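You operate a simulated robot arm through the tools that you are given. There is no shell and no other tool. Be economical: measure what you need, move in short steps, check, and stop when the job is done.

You run a simulated robot arm. Do the job below in one go: nothing can be reset, and whatever is moved stays where it is left.

Task
Run the card's pull test, then go back to low pressure.
Fine: the load test card; grip pressure, test and aim as on the card, then high pressure, before the run.

The check looks at the end state, three seconds after you hand in, the way a careful person would. Anything else that was tipped, shoved, dropped, spilled or broken makes it a failure.

Robot
A 7-joint arm with a two-finger parallel gripper on a trunk, on a base that drives. Base frame: it is fixed to the floor where the robot stands at the start and does not move with it; the origin is under the middle of the robot, x ahead of it, y to its left, z up. Units: cm, degrees, N and s.
With the tool pointing down near the work surface it reaches from about 24 to 72 cm from the robot's upright axis, wherever it stands. Its first joint turns from -115.0 to 115.0 degrees. Places, roughly: clamp knob [60, 20, 80]; cream coupon [-150, -50, 100]; dial knob [50, -30, 80]; green coupon [-150, -50, 75]; grey coupon [-150, -50, 100]; grip pressure knob [70, 0, 80]; lower grip knob [60, 0, 80]; upper grip knob [60, -10, 80]. Payload 3.91 kg.
The TCP is the grasp point between the finger pads, 3 cm short of the fingertips. In the tool frame z runs along the fingers and y along their closing line. Largest opening 11 cm; finger width 2, thickness 1; the body of the gripper, 4.8 by 11.2 cm, starts 5.5 cm behind the TCP.
Orientation is that of the tool frame in the base frame, as [roll, pitch, yaw] about the fixed x, y, z axes, in that order (R = Rz(yaw) Ry(pitch) Rx(roll)). With the fingers straight down and closing along the base's y, the tool's x points along the base's -x, its y along +y and its z along -z.

Tools
- The arm moves only by the tool send_rows. Its argument "steps" is a list of rows, each a list of 3 entries, a list of its own where there are three numbers: the closure, from 0 (fully open) to 1 (shut), then the shift along the tool's x, y, z in units of 25 mm (1.0 is 25 mm), then the turn, a rotation vector about the tool's x, y, z in units of 6 degrees (1.0 is 6 degrees). In form: [[fingers, [dx, dy, dz], [ax, ay, az]], ...]. A call has 1 to 20 rows; each row shifts and turns the commanded pose from where the row before left it, along the tool's axes as they then stand. A call with a number of a shift or a turn outside -1 to 1 is refused whole. Rows are played at 5 a second. More than 5 cm and 8.6 degrees between two rows, or a gripper value outside its range, and nothing of the call is played. A pose out of reach is approached as far as the arm can. The call stops where the force on the tool passes 40 N (or 10 N more than at its start, if that is more) or the arm is blocked; 0.2 s more then pass. The fingers move at their own pace (about 10.8 cm/s each) and stop on an object; they squeeze with about 42 N. The grip force told is the motor's: it shows also when the fingers shut on nothing. Time passes only in rows, and 0.2 s behind the last, so rows that do not move let the fingers close. It gives the time, the measured TCP pose, the force on the tool (base axes), the opening and the grip force at its end, in the units of the frame above (readings bear some noise), with the torque about the TCP (base axes, N m) and any sound that the robot's microphone picked up, and new pictures: "views" is both (left out), scene, wrist or none.
- Cameras (640 x 400 px; columns grow to the right, rows downward): "scene" is now at [1.85, 13.77, 163.82]; the picture's right is [-0.17, -0.98, 0.00], its down [-0.71, 0.12, -0.69] and it looks along [0.68, -0.12, -0.72] (base axes); focal length 286 px, centre (320, 200). "wrist" rides on the gripper at [7.2, 1.7, -10.3] in the tool frame; the picture's right is [-0.23, 0.97, 0.00], its down [-0.76, -0.18, -0.62] and it looks along [-0.61, -0.14, 0.78] (tool axes); focal length 222 px, centre (320, 200). There is no depth. A picture from a camera that has moved, and an enlarged one, comes with that camera's place and axes in the base frame and with its lens.
- slide_trunk(by): slides the trunk up (or, below 0, down) by that many cm; the arm and the scene camera ride with it, the base frame stays. It gives what a move gives, with no picture.
- steer(legs): drives the robot by 1 to 6 legs, each [ahead, turn to the left] in cm and degrees, along the robot's own axes; the way and the turn of a leg run together, so that a leg with both is an arc; at most 150 cm and 180 degrees a leg. The arm and the cameras ride along, it lands a little off, and it stops where it bumps. It gives what a move gives, and a new picture of the scene camera.
- pan_tilt(pan, tilt): turns the head with the scene camera to pan (to the left, within 155 degrees either way) and tilt (down, from -29 to 69), counted from straight ahead of the robot. It gives what a move gives, and a new picture of the scene camera.
- close_up(camera, box): a new picture of the part [left, top, right, bottom] of that camera's present view, enlarged. No time passes.
- hand_in(): hands the job in; it is judged then, once.

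Go step by step. Nothing tells you exact positions but the pictures and the camera data: compare them with the known pose of the tool, close in by small moves and look again before you grip or let go. The budget is 120 turns and 260 pictures, counting those below and the enlarged ones. Unless the task says otherwise, let go and move clear before handing in, and close with one line.

The tools are called after ">>>" by a JSON object that holds its "method" and its "body". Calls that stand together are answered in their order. send_rows: Moves the arm, as the interface text tells. Its arguments: {"type":"object","properties":{"steps":{"type":"array","items":{"type":"array"}},"views":{"type":"string","enum":["both","scene","wrist","none"]}},"required":["steps"]} The other tools are called the same way: slide_trunk (by) slides the trunk up or down; steer (legs) drives the base; pan_tilt (pan, tilt) turns the head that bears the scene camera; close_up (camera, box) takes an enlarged picture of a part of a camera's view; hand_in () hands the job in.

At the start:

```text
time: 0.0
tool_pos: [45.23, -13.53, 108.85]
ee_rot: [180.0, 0.0, 180.0]
ft_force: [-0.4, 0.8, -0.1]
moment: [0.0, -0.01, 0.0]
opening: 11.01
finger_force: 0.1
trunk travel left (down, up): [-75.0, 24.0]
robot x, y, heading: [0.06, 0.03, 0.0]
head pan, tilt: [-9.9, 46.0]
```

scene: 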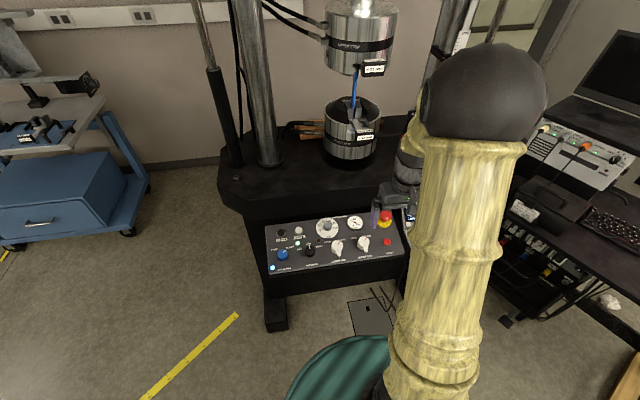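
wrist: 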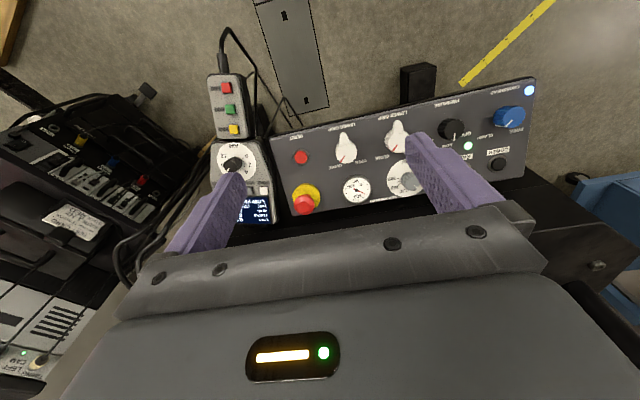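

I see a load frame with a control panel, a small pendant with a dial and a display, and a bench on the right. I look closer at the panel and the surroundings first.

>>> {"method": "close_up", "body": {"camera": "scene", "box": [250, 190, 430, 300]}}

>>> {"method": "close_up", "body": {"camera": "wrist", "box": [190, 60, 350, 230]}}

>>> {"method": "close_up", "body": {"camera": "wrist", "box": [330, 70, 550, 210]}}

>>> {"method": "close_up", "body": {"camera": "scene", "box": [280, 0, 440, 180]}}

>>> {"method": "pan_tilt", "body": {"pan": -60, "tilt": 35}}

```text
3.56 times, centred on (340, 245) of scene
camera zoom: at [1.85, 13.77, 163.82], right [-0.17, -0.98, 0.0], down [-0.71, 0.12, -0.69], along [0.68, -0.12, -0.72], focal length 1018 px, centre (249, 40)
```

zoom: 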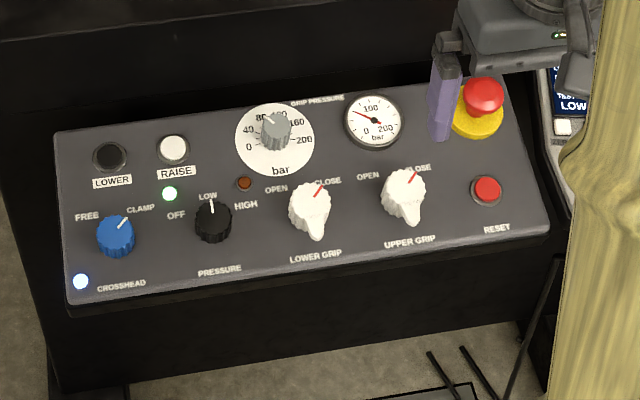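

```text
2.35 times, centred on (270, 145) of wrist
camera zoom: at [38.01, -11.81, 119.19], right [0.23, 0.97, 0.0], down [0.76, -0.18, 0.62], along [0.61, -0.14, -0.78], focal length 523 px, centre (438, 329)
```

zoom: 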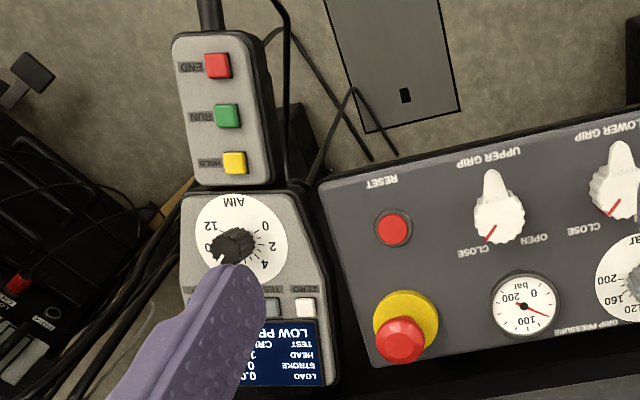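

```text
2.86 times, centred on (440, 140) of wrist
camera zoom: at [38.01, -11.81, 119.19], right [0.23, 0.97, 0.0], down [0.76, -0.18, 0.62], along [0.61, -0.14, -0.78], focal length 635 px, centre (-23, 371)
```

zoom: 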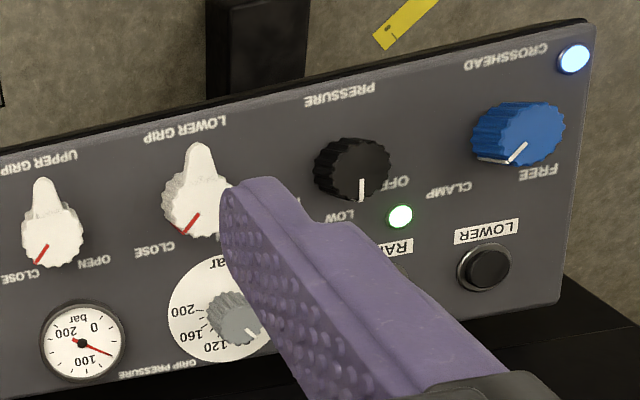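

```text
2.22 times, centred on (360, 90) of scene
camera zoom: at [1.85, 13.77, 163.82], right [-0.17, -0.98, 0.0], down [-0.71, 0.12, -0.69], along [0.68, -0.12, -0.72], focal length 636 px, centre (231, 444)
```

zoom: 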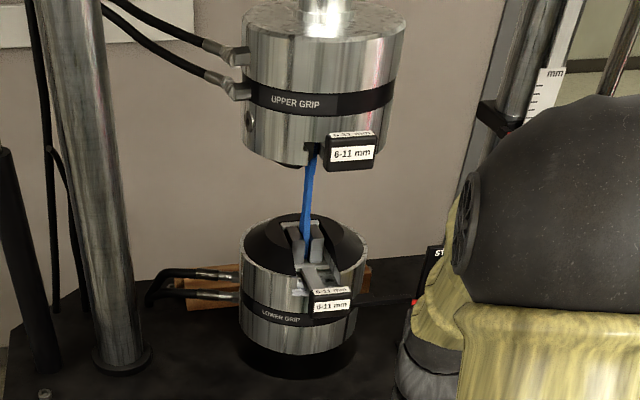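

```text
time: 1.2
tool_pos: [45.24, -13.5, 108.88]
ee_rot: [180.0, 0.0, -180.0]
ft_force: [-0.2, -0.6, -0.2]
moment: [0.04, 0.02, -0.01]
opening: 11.0
finger_force: 0.0
trunk travel left (down, up): [-75.0, 24.0]
robot x, y, heading: [0.16, 0.04, -0.2]
head pan, tilt: [-60.0, 35.0]
camera scene: at [-1.67, 7.54, 165.45], right [-0.87, -0.5, 0.0], down [-0.29, 0.5, -0.82], along [0.41, -0.71, -0.57], focal length 286 px, centre (320, 200)
```

scene: 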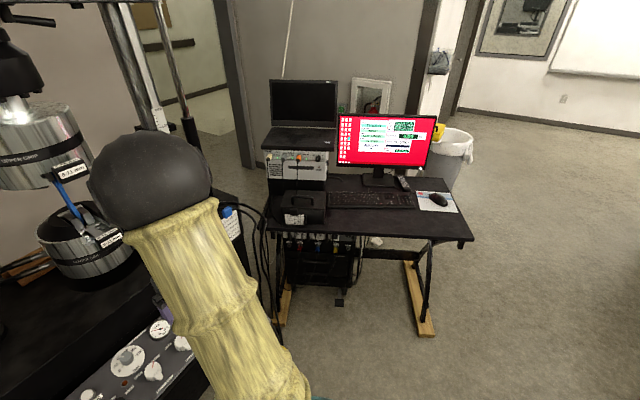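

There is a card hanging by the frame and a red monitor. I zoom on both, and look behind.

>>> {"method": "close_up", "body": {"camera": "scene", "box": [205, 190, 265, 260]}}

>>> {"method": "close_up", "body": {"camera": "scene", "box": [330, 105, 440, 175]}}

>>> {"method": "pan_tilt", "body": {"pan": -150, "tilt": 35}}

>>> {"method": "pan_tilt", "body": {"pan": 60, "tilt": 35}}

```text
5.71 times, centred on (235, 225) of scene
camera zoom: at [-1.67, 7.54, 165.45], right [-0.87, -0.5, 0.0], down [-0.29, 0.5, -0.82], along [0.41, -0.71, -0.57], focal length 1636 px, centre (806, 57)
```

zoom: 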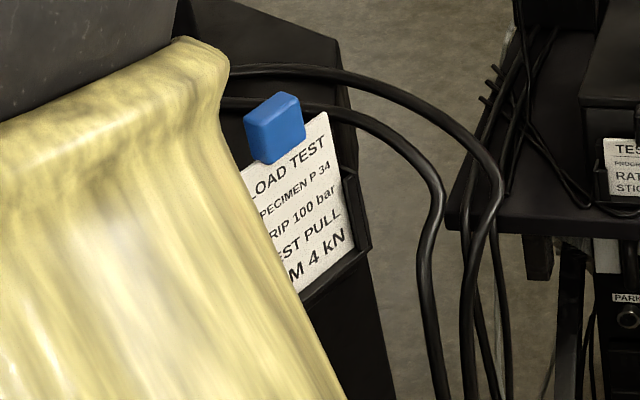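

```text
5.71 times, centred on (385, 140) of scene
camera zoom: at [-1.67, 7.54, 165.45], right [-0.87, -0.5, 0.0], down [-0.29, 0.5, -0.82], along [0.41, -0.71, -0.57], focal length 1636 px, centre (-51, 543)
```

zoom: 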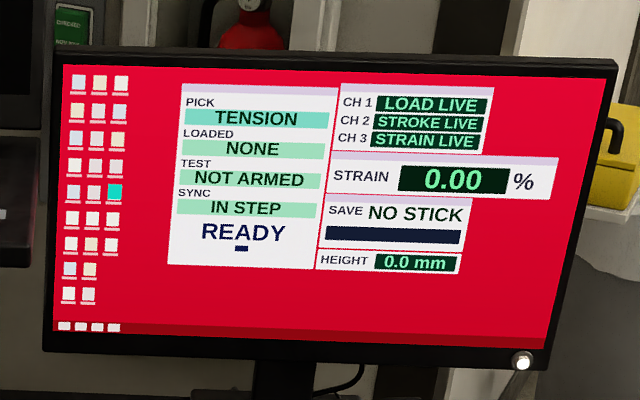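

```text
time: 2.8
tool_pos: [45.12, -13.52, 108.86]
ee_rot: [179.9, 0.0, 180.0]
ft_force: [-0.6, -0.3, -0.4]
moment: [-0.01, 0.02, 0.0]
opening: 10.99
finger_force: 0.1
trunk travel left (down, up): [-75.0, 24.0]
robot x, y, heading: [-0.17, 0.18, -0.2]
head pan, tilt: [-150.0, 35.0]
camera scene: at [-13.71, 10.75, 165.45], right [-0.5, 0.87, 0.0], down [0.5, 0.29, -0.82], along [-0.71, -0.41, -0.57], focal length 286 px, centre (320, 200)
```

scene: 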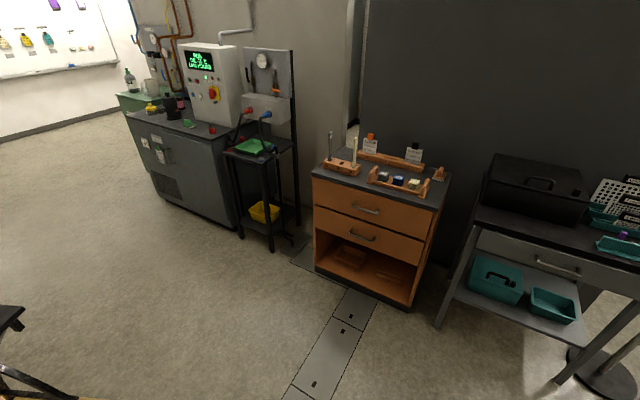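

```text
time: 5.9
tool_pos: [44.99, -13.48, 108.87]
ee_rot: [-180.0, 0.1, 179.9]
ft_force: [-0.4, 0.3, 0.3]
moment: [0.01, 0.01, -0.02]
opening: 11.02
finger_force: 0.0
trunk travel left (down, up): [-75.0, 24.0]
robot x, y, heading: [-0.12, 0.26, 0.1]
head pan, tilt: [60.0, 35.0]
camera scene: at [-1.68, 22.79, 165.45], right [0.87, -0.5, 0.0], down [-0.29, -0.5, -0.82], along [0.41, 0.71, -0.57], focal length 286 px, centre (320, 200)
```

scene: 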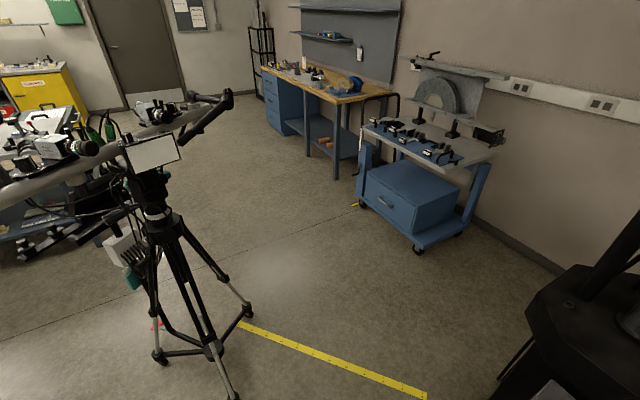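

The card reads: specimen P 34, grip 100 bar, test pull, aim 4 kN. I shift the arm right to read the pendant and see the card fully.

>>> {"method": "pan_tilt", "body": {"pan": -25, "tilt": 45}}

>>> {"method": "send_rows", "body": {"steps": [[0, [0.5, -1, -0.5], [0, 0, 0]], [0, [0.5, -1, -0.5], [0, 0, 0]], [0, [0.5, -1, -0.5], [0, 0, 0]], [0, [0, -1, 0], [0, 0, 0]], [0, [0, -1, 0], [0, 0, 0]], [0, [0, -1, 0], [0, 0, 0]]]}}

```text
time: 7.5
tool_pos: [45.08, -13.55, 108.9]
ee_rot: [179.9, 0.0, 180.0]
ft_force: [0.7, 0.6, 0.0]
moment: [-0.03, 0.01, -0.02]
opening: 11.0
finger_force: 0.1
trunk travel left (down, up): [-75.0, 24.0]
robot x, y, heading: [0.01, 0.16, 0.0]
head pan, tilt: [-25.0, 45.0]
camera scene: at [1.29, 11.73, 163.97], right [-0.42, -0.91, 0.0], down [-0.64, 0.3, -0.71], along [0.64, -0.3, -0.71], focal length 286 px, centre (320, 200)
```

scene: 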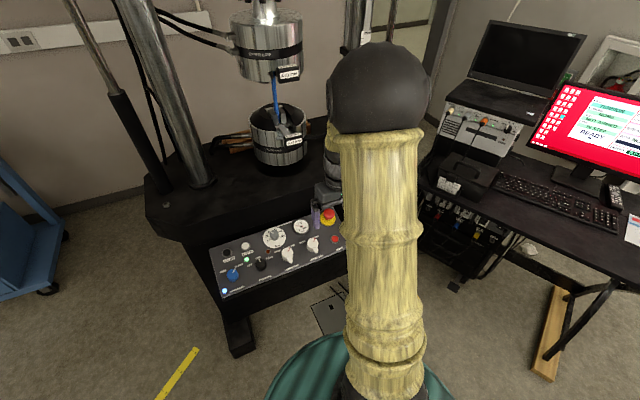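

```text
time: 8.9
tool_pos: [41.29, -28.56, 112.69]
ee_rot: [-180.0, 0.0, 180.0]
ft_force: [-0.5, 0.1, 0.2]
moment: [0.02, -0.02, 0.01]
opening: 11.0
finger_force: 0.0
trunk travel left (down, up): [-75.0, 24.0]
robot x, y, heading: [-0.28, 0.06, 0.1]
head pan, tilt: [-25.0, 45.0]
camera scene: at [1.31, 11.64, 163.97], right [-0.42, -0.91, 0.0], down [-0.64, 0.3, -0.71], along [0.64, -0.3, -0.71], focal length 286 px, centre (320, 200)
camera wrist: at [34.24, -26.86, 123.0], right [0.23, 0.97, 0.0], down [0.76, -0.18, 0.62], along [0.61, -0.14, -0.78], focal length 222 px, centre (320, 200)
```

scene: 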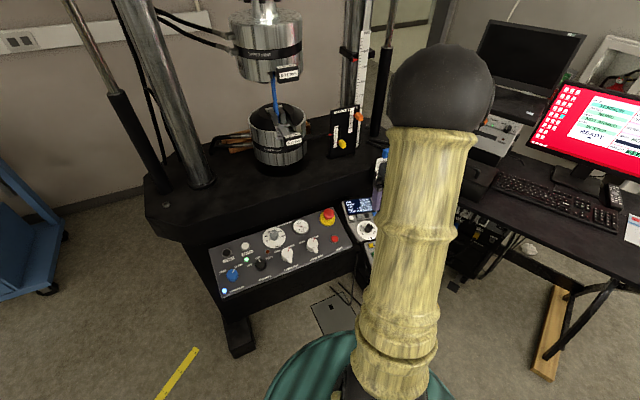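
wrist: 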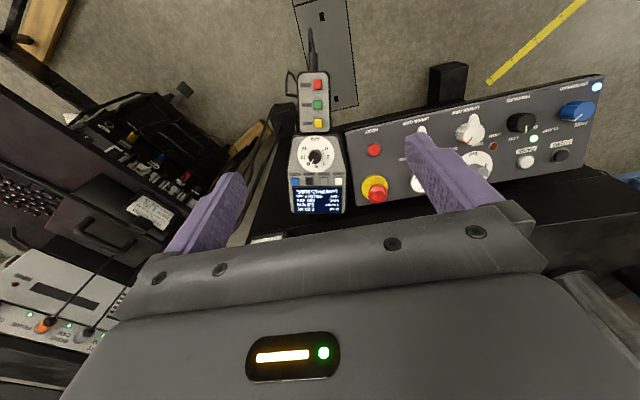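

>>> {"method": "close_up", "body": {"camera": "wrist", "box": [270, 60, 370, 220]}}

>>> {"method": "close_up", "body": {"camera": "wrist", "box": [285, 160, 355, 215]}}

>>> {"method": "close_up", "body": {"camera": "scene", "box": [320, 90, 400, 250]}}

>>> {"method": "close_up", "body": {"camera": "scene", "box": [200, 205, 350, 300]}}

>>> {"method": "close_up", "body": {"camera": "scene", "box": [240, 60, 320, 170]}}

```text
2.50 times, centred on (320, 140) of wrist
camera zoom: at [34.24, -26.86, 123.0], right [0.23, 0.97, 0.0], down [0.76, -0.18, 0.62], along [0.61, -0.14, -0.78], focal length 555 px, centre (320, 350)
```

zoom: 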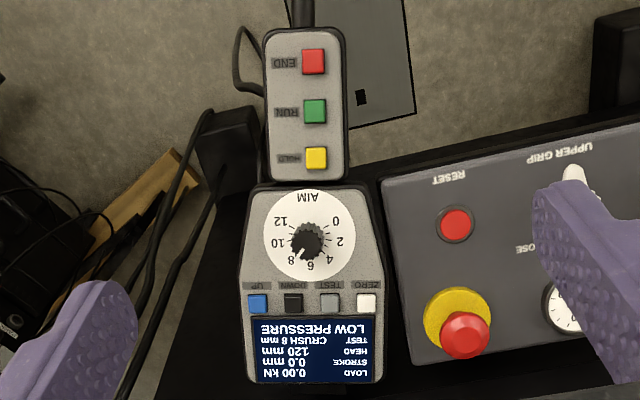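

```text
7.27 times, centred on (320, 188) of wrist
camera zoom: at [34.24, -26.86, 123.0], right [0.23, 0.97, 0.0], down [0.76, -0.18, 0.62], along [0.61, -0.14, -0.78], focal length 1615 px, centre (320, 291)
```

zoom: 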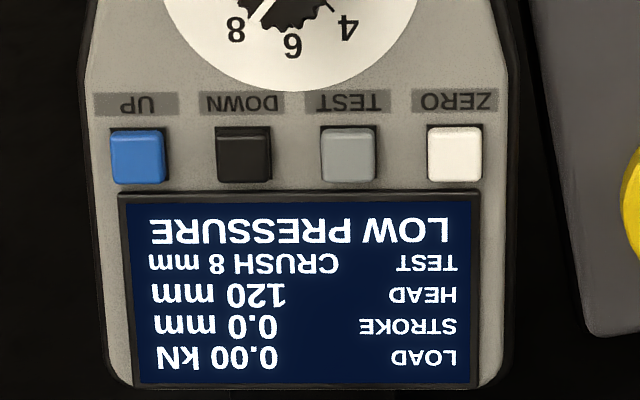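

```text
2.50 times, centred on (360, 170) of scene
camera zoom: at [1.31, 11.64, 163.97], right [-0.42, -0.91, 0.0], down [-0.64, 0.3, -0.71], along [0.64, -0.3, -0.71], focal length 716 px, centre (220, 275)
```

zoom: 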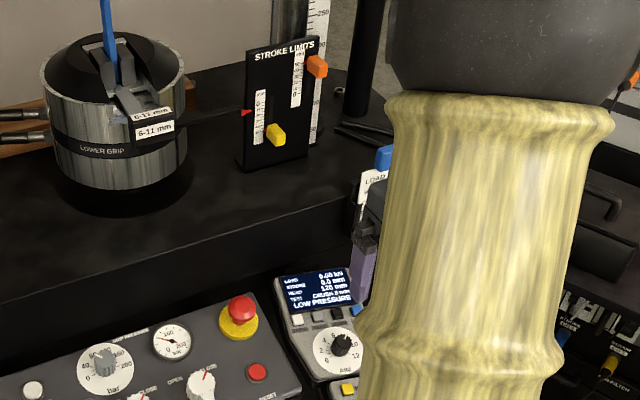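

```text
4.21 times, centred on (275, 252) of scene
camera zoom: at [1.31, 11.64, 163.97], right [-0.42, -0.91, 0.0], down [-0.64, 0.3, -0.71], along [0.64, -0.3, -0.71], focal length 1205 px, centre (510, -21)
```

zoom: 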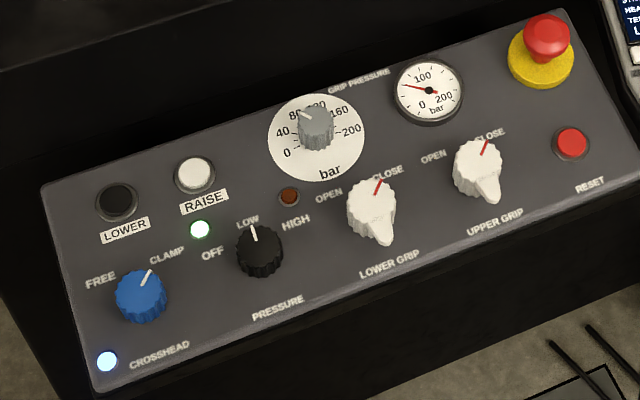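

```text
3.64 times, centred on (280, 115) of scene
camera zoom: at [1.31, 11.64, 163.97], right [-0.42, -0.91, 0.0], down [-0.64, 0.3, -0.71], along [0.64, -0.3, -0.71], focal length 1041 px, centre (466, 509)
```

zoom: 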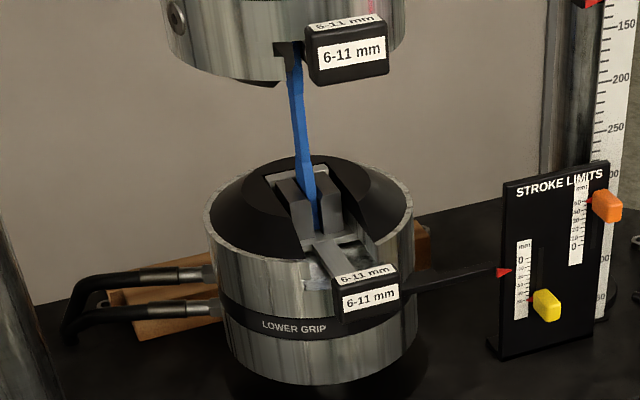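

The panel: crosshead at CLAMP, pressure LOW, grip pressure about 70 bar, both grips closed on a blue specimen; pendant: test CRUSH, aim about 7. Before acting I check whether the blue specimen is P 34, by looking at the coupon bench and the specimen.

>>> {"method": "close_up", "body": {"camera": "scene", "box": [262, 65, 298, 145]}}

>>> {"method": "pan_tilt", "body": {"pan": -155, "tilt": 35}}

>>> {"method": "close_up", "body": {"camera": "scene", "box": [280, 120, 450, 220]}}

>>> {"method": "close_up", "body": {"camera": "scene", "box": [440, 140, 640, 340]}}

>>> {"method": "pan_tilt", "body": {"pan": -40, "tilt": 45}}

```text
5.00 times, centred on (280, 105) of scene
camera zoom: at [1.31, 11.64, 163.97], right [-0.42, -0.91, 0.0], down [-0.64, 0.3, -0.71], along [0.64, -0.3, -0.71], focal length 1431 px, centre (520, 675)
```

zoom: 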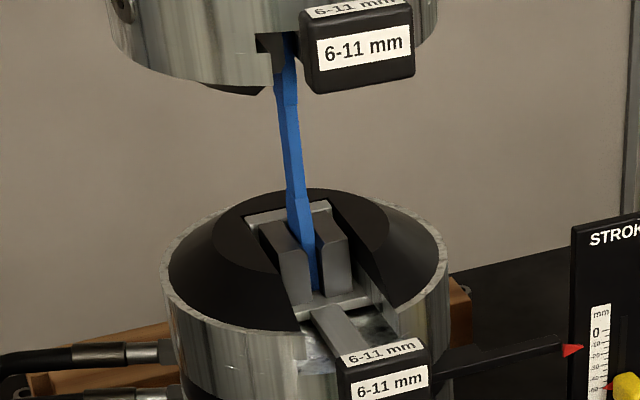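

```text
time: 11.0
tool_pos: [41.27, -28.51, 112.77]
ee_rot: [-179.9, 0.0, -180.0]
ft_force: [0.5, -0.7, -0.5]
moment: [-0.02, -0.02, -0.01]
opening: 10.98
finger_force: 0.1
trunk travel left (down, up): [-75.0, 24.0]
robot x, y, heading: [-0.34, 0.09, -0.2]
head pan, tilt: [-154.7, 35.0]
camera scene: at [-14.04, 11.39, 165.45], right [-0.43, 0.9, 0.0], down [0.52, 0.25, -0.82], along [-0.74, -0.35, -0.57], focal length 286 px, centre (320, 200)
```

scene: 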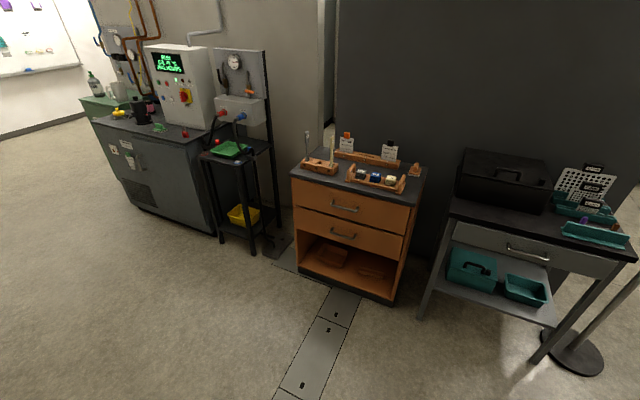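

```text
3.76 times, centred on (365, 170) of scene
camera zoom: at [-14.04, 11.39, 165.45], right [-0.43, 0.9, 0.0], down [0.52, 0.25, -0.82], along [-0.74, -0.35, -0.57], focal length 1078 px, centre (151, 313)
```

zoom: 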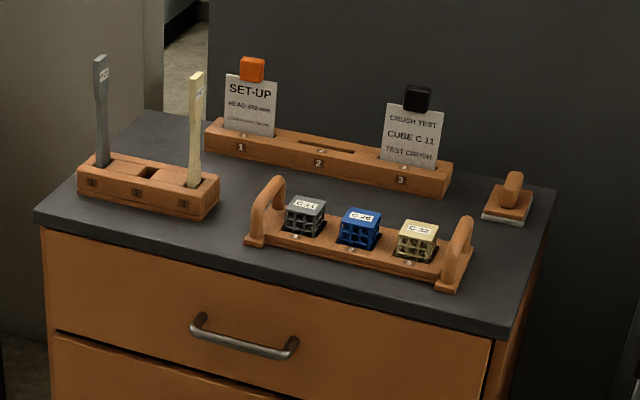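

```text
2.00 times, centred on (540, 240) of scene
camera zoom: at [-14.04, 11.39, 165.45], right [-0.43, 0.9, 0.0], down [0.52, 0.25, -0.82], along [-0.74, -0.35, -0.57], focal length 572 px, centre (-120, 120)
```

zoom: 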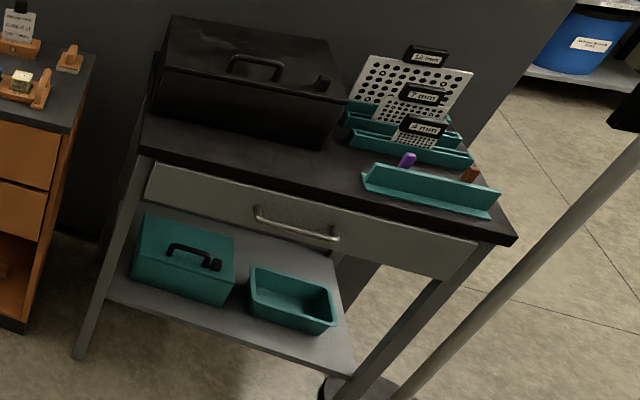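

```text
time: 12.9
tool_pos: [41.25, -28.48, 112.8]
ee_rot: [179.9, -0.1, -180.0]
ft_force: [0.2, -0.3, 1.0]
moment: [-0.03, -0.03, -0.02]
opening: 10.99
finger_force: 0.1
trunk travel left (down, up): [-75.0, 24.0]
robot x, y, heading: [-0.15, -0.2, 0.1]
head pan, tilt: [-40.0, 45.0]
camera scene: at [0.14, 9.93, 163.97], right [-0.64, -0.77, 0.0], down [-0.54, 0.45, -0.71], along [0.54, -0.45, -0.71], focal length 286 px, centre (320, 200)
```

scene: 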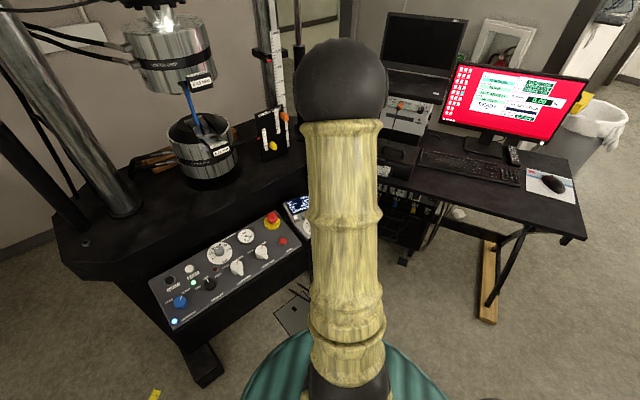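

I zoom in on the coupon labels to make sure the loaded blue one is P 34.

>>> {"method": "pan_tilt", "body": {"pan": -155, "tilt": 35}}

>>> {"method": "close_up", "body": {"camera": "scene", "box": [298, 128, 340, 170]}}

>>> {"method": "close_up", "body": {"camera": "scene", "box": [335, 130, 405, 190]}}

>>> {"method": "pan_tilt", "body": {"pan": -15, "tilt": 25}}

>>> {"method": "send_rows", "body": {"steps": [[0, [0, -1, 0], [0, 0, 0]], [0, [0, -1, 0], [0, 0, 0]], [0, [0, -1, 0], [0, 0, 0]]]}}

```text
time: 14.8
tool_pos: [41.19, -28.51, 112.67]
ee_rot: [179.9, 0.0, -180.0]
ft_force: [-0.6, 0.1, -0.3]
moment: [0.0, -0.02, -0.02]
opening: 10.99
finger_force: 0.1
trunk travel left (down, up): [-75.0, 24.0]
robot x, y, heading: [0.11, -0.02, 0.2]
head pan, tilt: [-154.7, 35.0]
camera scene: at [-14.04, 11.39, 165.45], right [-0.43, 0.9, 0.0], down [0.52, 0.25, -0.82], along [-0.74, -0.35, -0.57], focal length 286 px, centre (320, 200)
```

scene: 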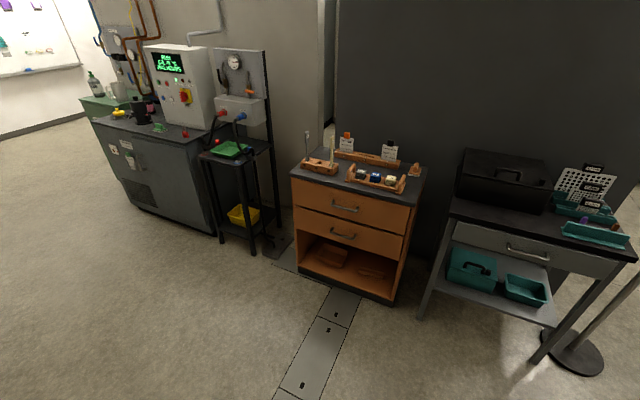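

```text
9.52 times, centred on (319, 149) of scene
camera zoom: at [-14.04, 11.39, 165.45], right [-0.43, 0.9, 0.0], down [0.52, 0.25, -0.82], along [-0.74, -0.35, -0.57], focal length 2726 px, centre (330, 686)
```

zoom: 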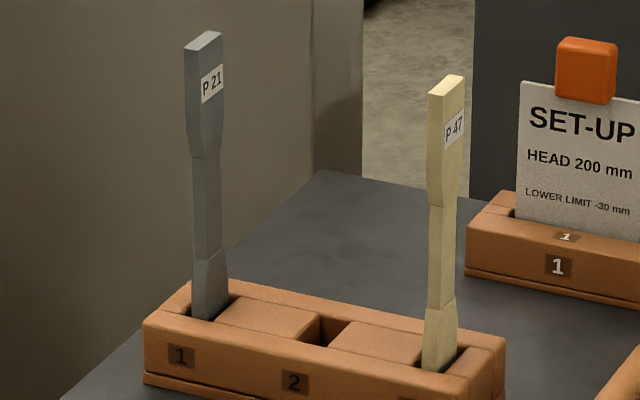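

```text
6.67 times, centred on (370, 160) of scene
camera zoom: at [-14.04, 11.39, 165.45], right [-0.43, 0.9, 0.0], down [0.52, 0.25, -0.82], along [-0.74, -0.35, -0.57], focal length 1908 px, centre (-13, 467)
```

zoom: 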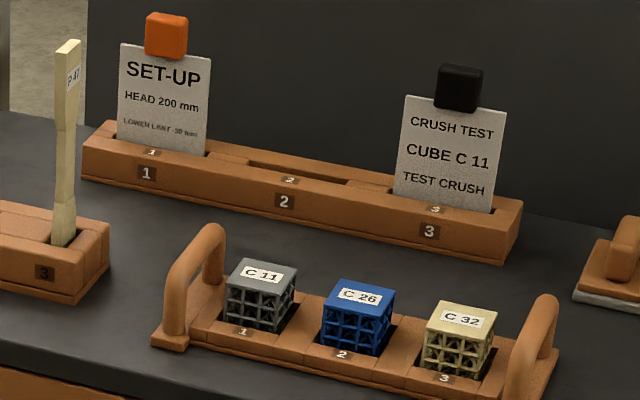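

```text
time: 17.1
tool_pos: [41.34, -28.41, 112.65]
ee_rot: [179.9, 0.0, -180.0]
ft_force: [0.3, -0.2, 0.5]
moment: [-0.01, 0.03, 0.03]
opening: 10.98
finger_force: 0.1
trunk travel left (down, up): [-75.0, 24.0]
robot x, y, heading: [0.08, -0.4, 0.1]
head pan, tilt: [-15.0, 25.0]
camera scene: at [2.81, 12.77, 167.03], right [-0.26, -0.97, 0.0], down [-0.41, 0.11, -0.91], along [0.88, -0.23, -0.42], focal length 286 px, centre (320, 200)
```

scene: 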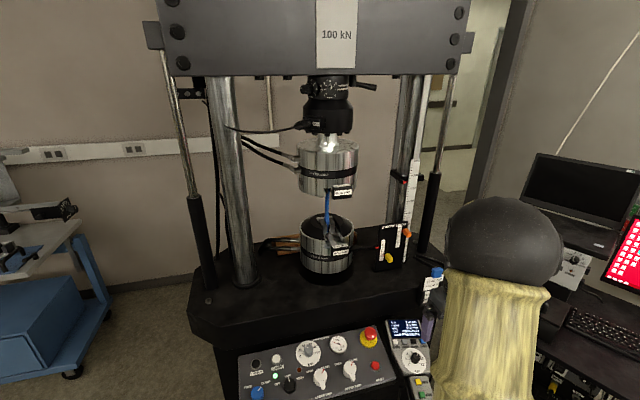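

```text
time: 17.9
tool_pos: [41.37, -36.02, 112.43]
ee_rot: [179.9, -0.1, 180.0]
ft_force: [-0.8, -0.1, 0.4]
moment: [0.01, 0.03, -0.02]
opening: 10.96
finger_force: 0.0
trunk travel left (down, up): [-75.0, 24.0]
robot x, y, heading: [0.08, -0.22, -0.2]
head pan, tilt: [-15.0, 25.0]
camera scene: at [2.83, 12.67, 167.03], right [-0.26, -0.97, 0.0], down [-0.41, 0.11, -0.91], along [0.88, -0.23, -0.42], focal length 286 px, centre (320, 200)
camera wrist: at [34.3, -34.3, 122.77], right [0.23, 0.97, 0.0], down [0.76, -0.18, 0.62], along [0.61, -0.14, -0.78], focal length 222 px, centre (320, 200)
```

scene: 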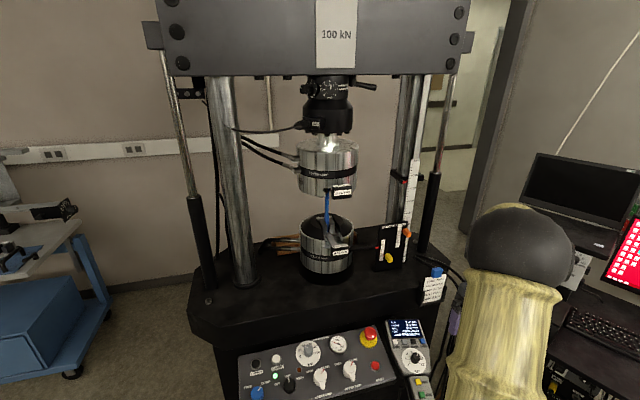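
wrist: 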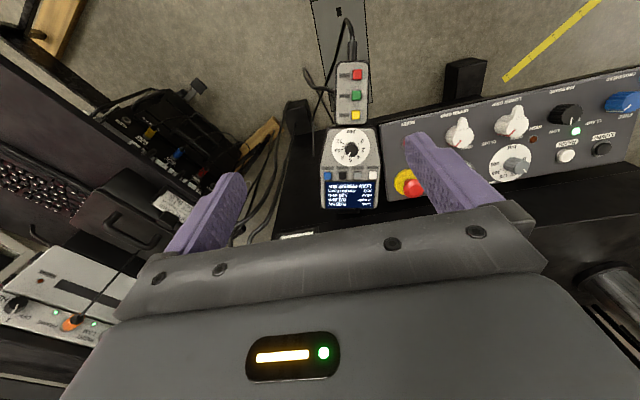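

>>> {"method": "close_up", "body": {"camera": "scene", "box": [370, 250, 460, 390]}}

>>> {"method": "close_up", "body": {"camera": "scene", "box": [230, 315, 400, 400]}}

>>> {"method": "close_up", "body": {"camera": "scene", "box": [415, 255, 455, 310]}}

```text
2.86 times, centred on (415, 320) of scene
camera zoom: at [2.83, 12.67, 167.03], right [-0.26, -0.97, 0.0], down [-0.41, 0.11, -0.91], along [0.88, -0.23, -0.42], focal length 818 px, centre (49, -143)
```

zoom: 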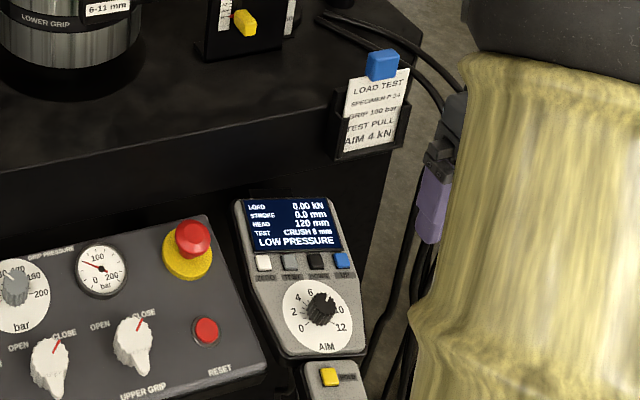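

```text
3.76 times, centred on (315, 358) of scene
camera zoom: at [2.83, 12.67, 167.03], right [-0.26, -0.97, 0.0], down [-0.41, 0.11, -0.91], along [0.88, -0.23, -0.42], focal length 1078 px, centre (339, -393)
```

zoom: 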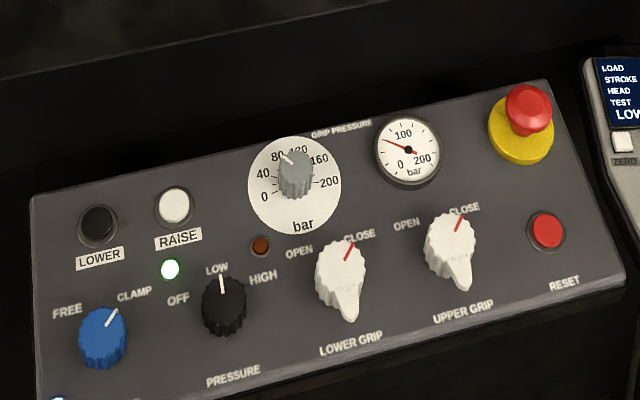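

```text
7.27 times, centred on (435, 282) of scene
camera zoom: at [2.83, 12.67, 167.03], right [-0.26, -0.97, 0.0], down [-0.41, 0.11, -0.91], along [0.88, -0.23, -0.42], focal length 2082 px, centre (-516, -400)
```

zoom: 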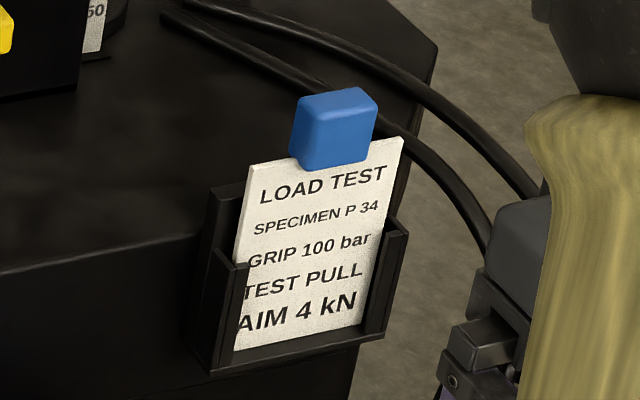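

The blue specimen is the remaining P 34, so only the settings matter. I place the grip pressure knob at about [65.8, -0.2, 82] on a panel sloped about 18 degrees, and go hover above it with the tool tilted.

>>> {"method": "send_rows", "body": {"steps": [[0, [-0.584, 0.955, 0.6], [0, 0, 0]], [0, [-0.584, 0.955, 0.6], [0, 0, 0]], [0, [-0.584, 0.955, 0.6], [0, 0, 0]], [0, [-0.584, 0.955, 0.6], [0, 0, 0]], [0, [-0.584, 0.955, 0.6], [0, 0, 0]], [0, [-0.584, 0.955, 0.6], [0, 0, 0]], [0, [-0.584, 0.955, 0.6], [0, 0, 0]], [0, [-0.584, 0.955, 0.6], [0, 0, 0]], [0, [-0.584, 0.955, 0.6], [0, 0, 0]], [0, [-0.584, 0.955, 0.6], [0, 0, 0]], [0, [-0.584, 0.955, 0.6], [0, 0, 0]], [0, [-0.584, 0.955, 0.6], [0, 0, 0]], [0, [-0.584, 0.955, 0.6], [0, 0, 0]], [0, [-0.584, 0.955, 0.6], [0, 0, 0]], [0, [-0.584, 0.955, 0.6], [0, 0, 0]], [0, [0, 0, 0], [0, -1, 0]], [0, [0, 0, 0], [0, -1, 0]], [0, [0, 0, 0], [0, -1, 0]], [0.5, [0, 0, 0], [0, 0, 0]]]}}

```text
time: 21.9
tool_pos: [63.28, -0.13, 90.34]
ee_rot: [-180.0, 18.2, 180.0]
ft_force: [-0.6, 0.0, 0.1]
moment: [-0.01, -0.01, -0.01]
opening: 5.5
finger_force: 0.0
trunk travel left (down, up): [-75.0, 24.0]
robot x, y, heading: [-0.13, -0.28, 0.0]
head pan, tilt: [-15.0, 25.0]
camera scene: at [2.84, 12.79, 167.02], right [-0.26, -0.97, 0.0], down [-0.41, 0.11, -0.91], along [0.88, -0.23, -0.42], focal length 286 px, centre (320, 200)
camera wrist: at [53.42, 1.6, 97.81], right [0.22, 0.97, 0.07], down [0.53, -0.18, 0.83], along [0.82, -0.14, -0.56], focal length 222 px, centre (320, 200)
```

scene: 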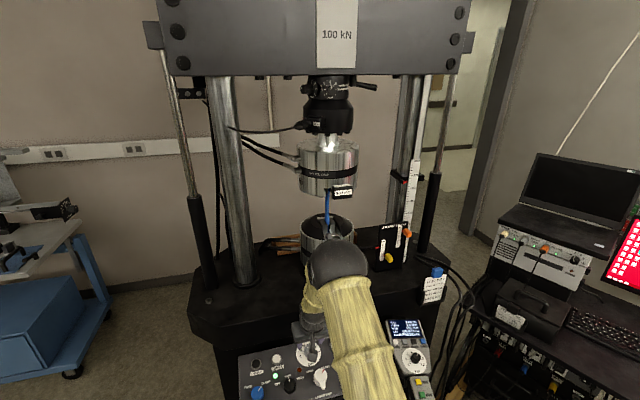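
wrist: 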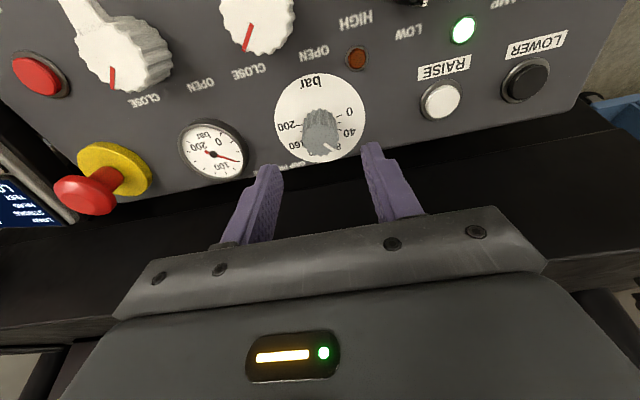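

The knob sits almost on the tool's axis. I advance along it a few centimetres with a small correction and look again.

>>> {"method": "send_rows", "body": {"steps": [[0.5, [0.12, 0.05, 0.7], [0, 0, 0]], [0.5, [0.12, 0.05, 0.7], [0, 0, 0]], [0.5, [0, 0, 0.4], [0, 0, 0]]], "views": "wrist"}}

>>> {"method": "close_up", "body": {"camera": "wrist", "box": [200, 60, 440, 220]}}

```text
time: 22.7
tool_pos: [64.19, 0.16, 85.64]
ee_rot: [179.9, 18.0, 179.9]
ft_force: [1.1, 0.3, 0.1]
moment: [0.01, 0.02, 0.0]
opening: 5.5
finger_force: 0.1
trunk travel left (down, up): [-75.0, 24.0]
robot x, y, heading: [-0.08, 0.2, -0.1]
head pan, tilt: [-15.0, 25.0]
camera wrist: at [54.22, 1.9, 93.13], right [0.22, 0.97, 0.07], down [0.53, -0.18, 0.83], along [0.82, -0.14, -0.56], focal length 222 px, centre (320, 200)
```

wrist: 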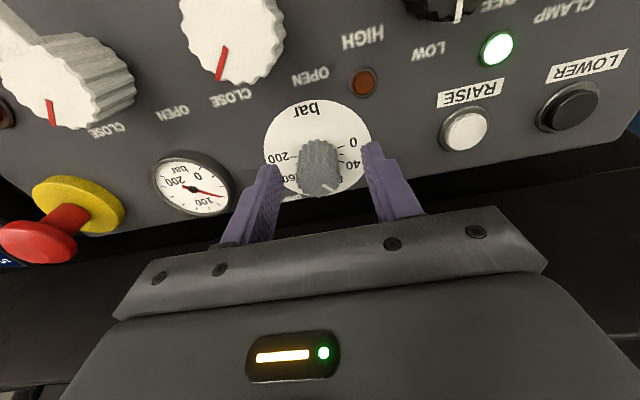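

```text
2.50 times, centred on (320, 140) of wrist
camera zoom: at [54.22, 1.9, 93.13], right [0.22, 0.97, 0.07], down [0.53, -0.18, 0.83], along [0.82, -0.14, -0.56], focal length 555 px, centre (320, 350)
```

zoom: 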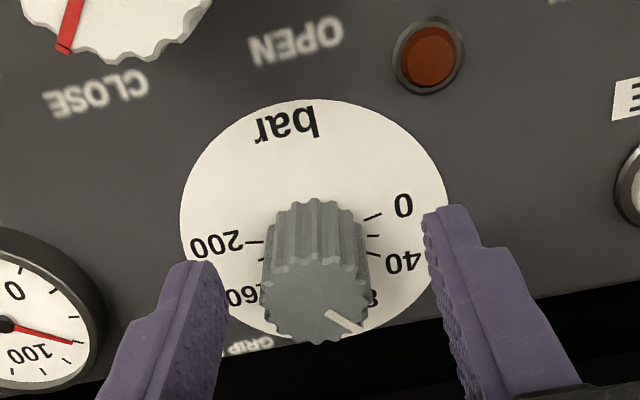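

The pads flank the knob with its top about 1 cm past the TCP. I close on it and see.

>>> {"method": "send_rows", "body": {"steps": [[1, [0, 0, 0], [0, 0, 0]], [1, [0, 0, 0], [0, 0, 0]], [1, [0, 0, 0], [0, 0, 0]]], "views": "wrist"}}

>>> {"method": "close_up", "body": {"camera": "wrist", "box": [140, 80, 440, 220]}}

```text
time: 23.5
tool_pos: [64.08, 0.02, 85.62]
ee_rot: [180.0, 18.1, 179.9]
ft_force: [-1.1, -13.4, -2.0]
moment: [-0.58, -0.58, -0.28]
opening: 2.94
finger_force: 44.5
trunk travel left (down, up): [-75.0, 24.0]
robot x, y, heading: [0.09, 0.01, -0.0]
head pan, tilt: [-15.0, 25.0]
camera wrist: at [54.22, 1.67, 93.14], right [0.22, 0.97, 0.07], down [0.53, -0.18, 0.83], along [0.82, -0.14, -0.56], focal length 222 px, centre (320, 200)
```

wrist: 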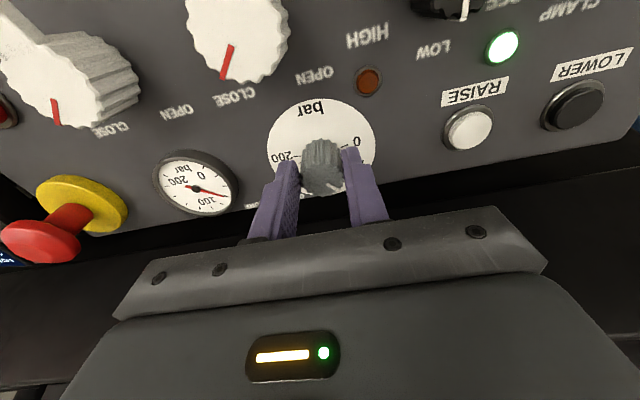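

```text
2.13 times, centred on (290, 150) of wrist
camera zoom: at [54.22, 1.67, 93.14], right [0.22, 0.97, 0.07], down [0.53, -0.18, 0.83], along [0.82, -0.14, -0.56], focal length 474 px, centre (384, 307)
```

zoom: 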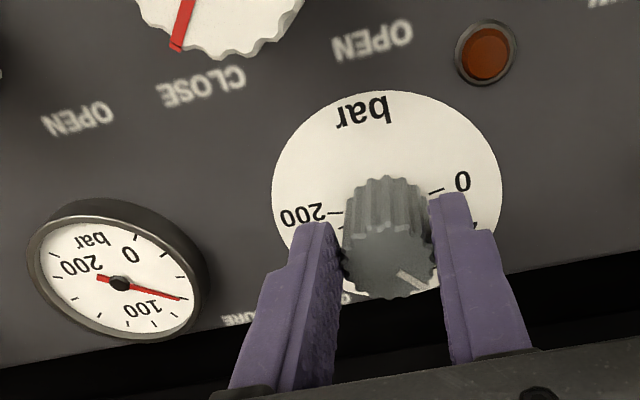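

Gripped at 2.94 cm with a small side load; I ease it and turn the knob clockwise by 24 degrees first.

>>> {"method": "send_rows", "body": {"steps": [[1, [0, -0.05, 0], [0, 0, 0]], [1, [0, 0, 0], [0, 0, 1]], [1, [0, 0, 0], [0, 0, 1]], [1, [0, 0, 0], [0, 0, 1]], [1, [0, 0, 0], [0, 0, 1]], [1, [0, 0, 0], [0, 0, 0]], [1, [0, 0, 0], [0, 0, 0]]], "views": "wrist"}}

>>> {"method": "close_up", "body": {"camera": "wrist", "box": [140, 60, 440, 220]}}

```text
time: 25.1
tool_pos: [64.19, 0.28, 85.66]
ee_rot: [172.3, 16.4, 154.9]
ft_force: [5.6, 7.0, 2.5]
moment: [0.03, 0.37, 0.07]
opening: 2.92
finger_force: 44.6
trunk travel left (down, up): [-75.0, 24.0]
robot x, y, heading: [0.23, 0.2, -0.2]
head pan, tilt: [-15.0, 25.0]
camera wrist: at [55.5, 4.67, 93.59], right [0.57, 0.8, 0.19], down [0.4, -0.47, 0.79], along [0.71, -0.38, -0.59], focal length 222 px, centre (320, 200)
```

wrist: 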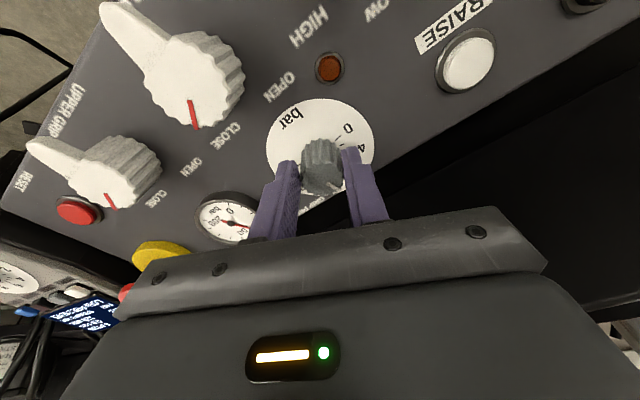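

```text
2.13 times, centred on (290, 140) of wrist
camera zoom: at [55.5, 4.67, 93.59], right [0.57, 0.8, 0.19], down [0.4, -0.47, 0.79], along [0.71, -0.38, -0.59], focal length 474 px, centre (384, 328)
```

zoom: 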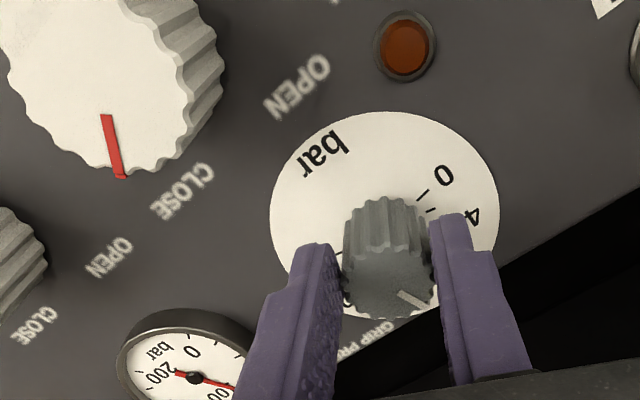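

>>> {"method": "pan_tilt", "body": {"pan": -5, "tilt": 45}}

>>> {"method": "close_up", "body": {"camera": "scene", "box": [270, 200, 420, 290]}}

>>> {"method": "close_up", "body": {"camera": "wrist", "box": [180, 180, 260, 250]}}

```text
time: 25.9
tool_pos: [64.13, 0.14, 85.63]
ee_rot: [172.5, 16.5, 155.0]
ft_force: [7.5, 11.9, 7.0]
moment: [0.15, 0.46, 0.17]
opening: 2.93
finger_force: 45.3
trunk travel left (down, up): [-75.0, 24.0]
robot x, y, heading: [-0.08, 0.31, -0.4]
head pan, tilt: [-5.0, 45.0]
camera scene: at [2.07, 14.62, 163.96], right [-0.09, -1.0, 0.0], down [-0.7, 0.06, -0.71], along [0.7, -0.06, -0.71], focal length 286 px, centre (320, 200)
```

scene: 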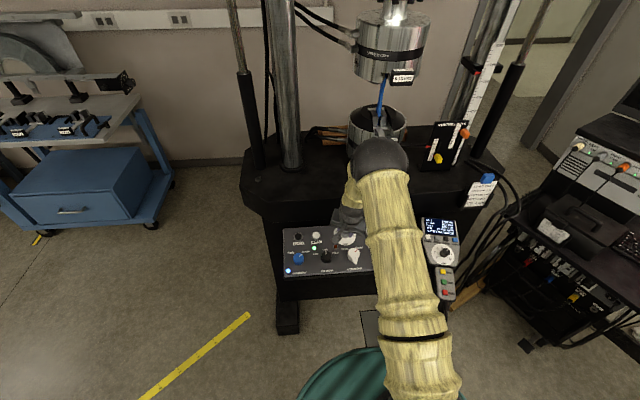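

```text
4.27 times, centred on (345, 245) of scene
camera zoom: at [2.07, 14.62, 163.96], right [-0.09, -1.0, 0.0], down [-0.7, 0.06, -0.71], along [0.7, -0.06, -0.71], focal length 1221 px, centre (213, 8)
```

zoom: 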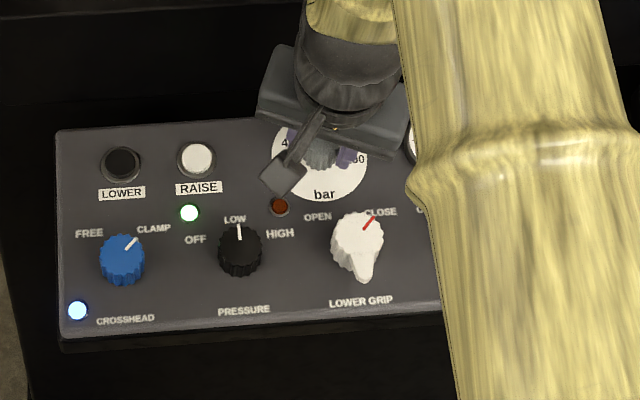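

```text
5.71 times, centred on (220, 215) of wrist
camera zoom: at [55.5, 4.68, 93.58], right [0.57, 0.8, 0.19], down [0.4, -0.47, 0.79], along [0.72, -0.38, -0.59], focal length 1269 px, centre (891, 114)
```

zoom: 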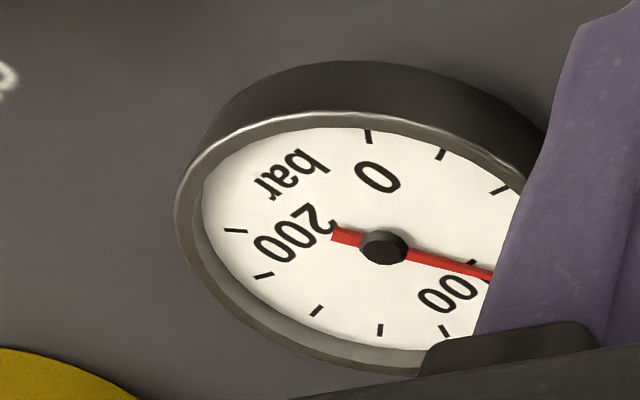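

I let go, back off along the tool axis and straighten up to read the dial and gauge.

>>> {"method": "send_rows", "body": {"steps": [[0.5, [0, 0, 0], [0, 0, 0]], [0.5, [0, 0, 0], [0, 0, 0]], [0.5, [0, 0, -0.8], [0, 0, 0]], [0.5, [0, 0, -1], [0, 0, -1]], [0.5, [0, 0, -1], [0, 0, -1]], [0.5, [0.4, 0, -0.8], [0, 0, -1]], [0.5, [0.4, 0, 0], [0, 0, -1]]], "views": "wrist"}}

>>> {"method": "close_up", "body": {"camera": "wrist", "box": [140, 60, 400, 220]}}

```text
time: 27.5
tool_pos: [59.55, 0.12, 93.6]
ee_rot: [-179.9, 18.0, -179.9]
ft_force: [0.3, 0.1, 0.5]
moment: [0.01, -0.04, -0.01]
opening: 5.5
finger_force: 0.0
trunk travel left (down, up): [-75.0, 24.0]
robot x, y, heading: [-0.17, -0.04, -0.0]
head pan, tilt: [-5.0, 45.0]
camera wrist: at [49.64, 1.85, 101.06], right [0.21, 0.97, 0.07], down [0.53, -0.18, 0.83], along [0.82, -0.14, -0.56], focal length 222 px, centre (320, 200)
```

wrist: 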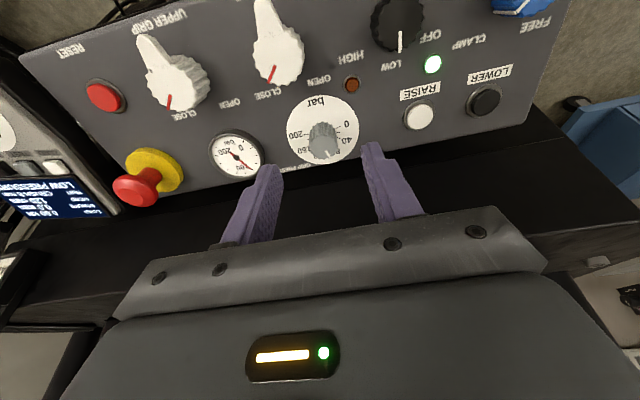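

```text
2.46 times, centred on (270, 140) of wrist
camera zoom: at [49.64, 1.85, 101.06], right [0.21, 0.97, 0.07], down [0.53, -0.18, 0.83], along [0.82, -0.14, -0.56], focal length 547 px, centre (443, 348)
```

zoom: 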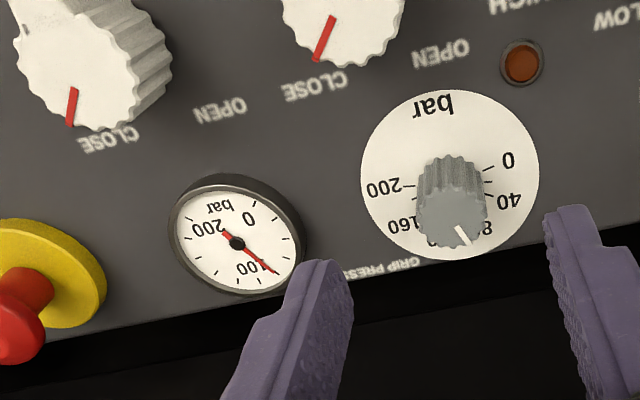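

>>> {"method": "close_up", "body": {"camera": "wrist", "box": [205, 125, 265, 185]}}

>>> {"method": "close_up", "body": {"camera": "wrist", "box": [280, 90, 365, 175]}}

```text
6.67 times, centred on (235, 155) of wrist
camera zoom: at [49.64, 1.85, 101.06], right [0.21, 0.97, 0.07], down [0.53, -0.18, 0.83], along [0.82, -0.14, -0.56], focal length 1481 px, centre (887, 500)
```

zoom: 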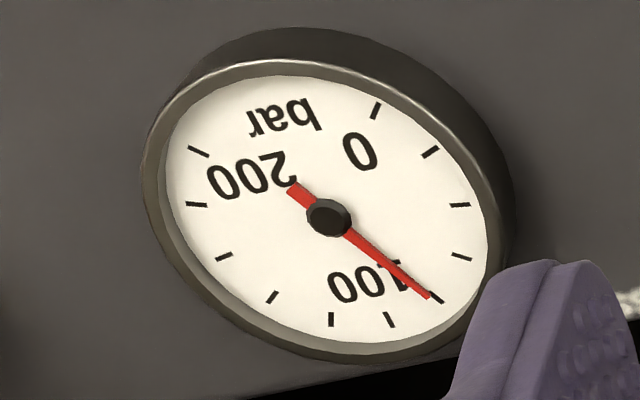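

```text
4.71 times, centred on (322, 132) of wrist
camera zoom: at [49.64, 1.85, 101.06], right [0.21, 0.97, 0.07], down [0.53, -0.18, 0.83], along [0.82, -0.14, -0.56], focal length 1045 px, centre (308, 518)
```

zoom: 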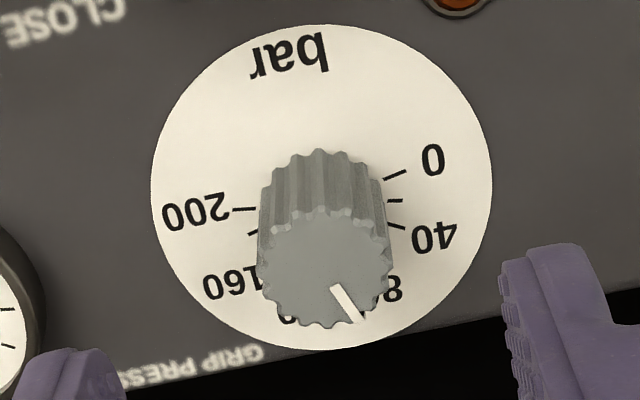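

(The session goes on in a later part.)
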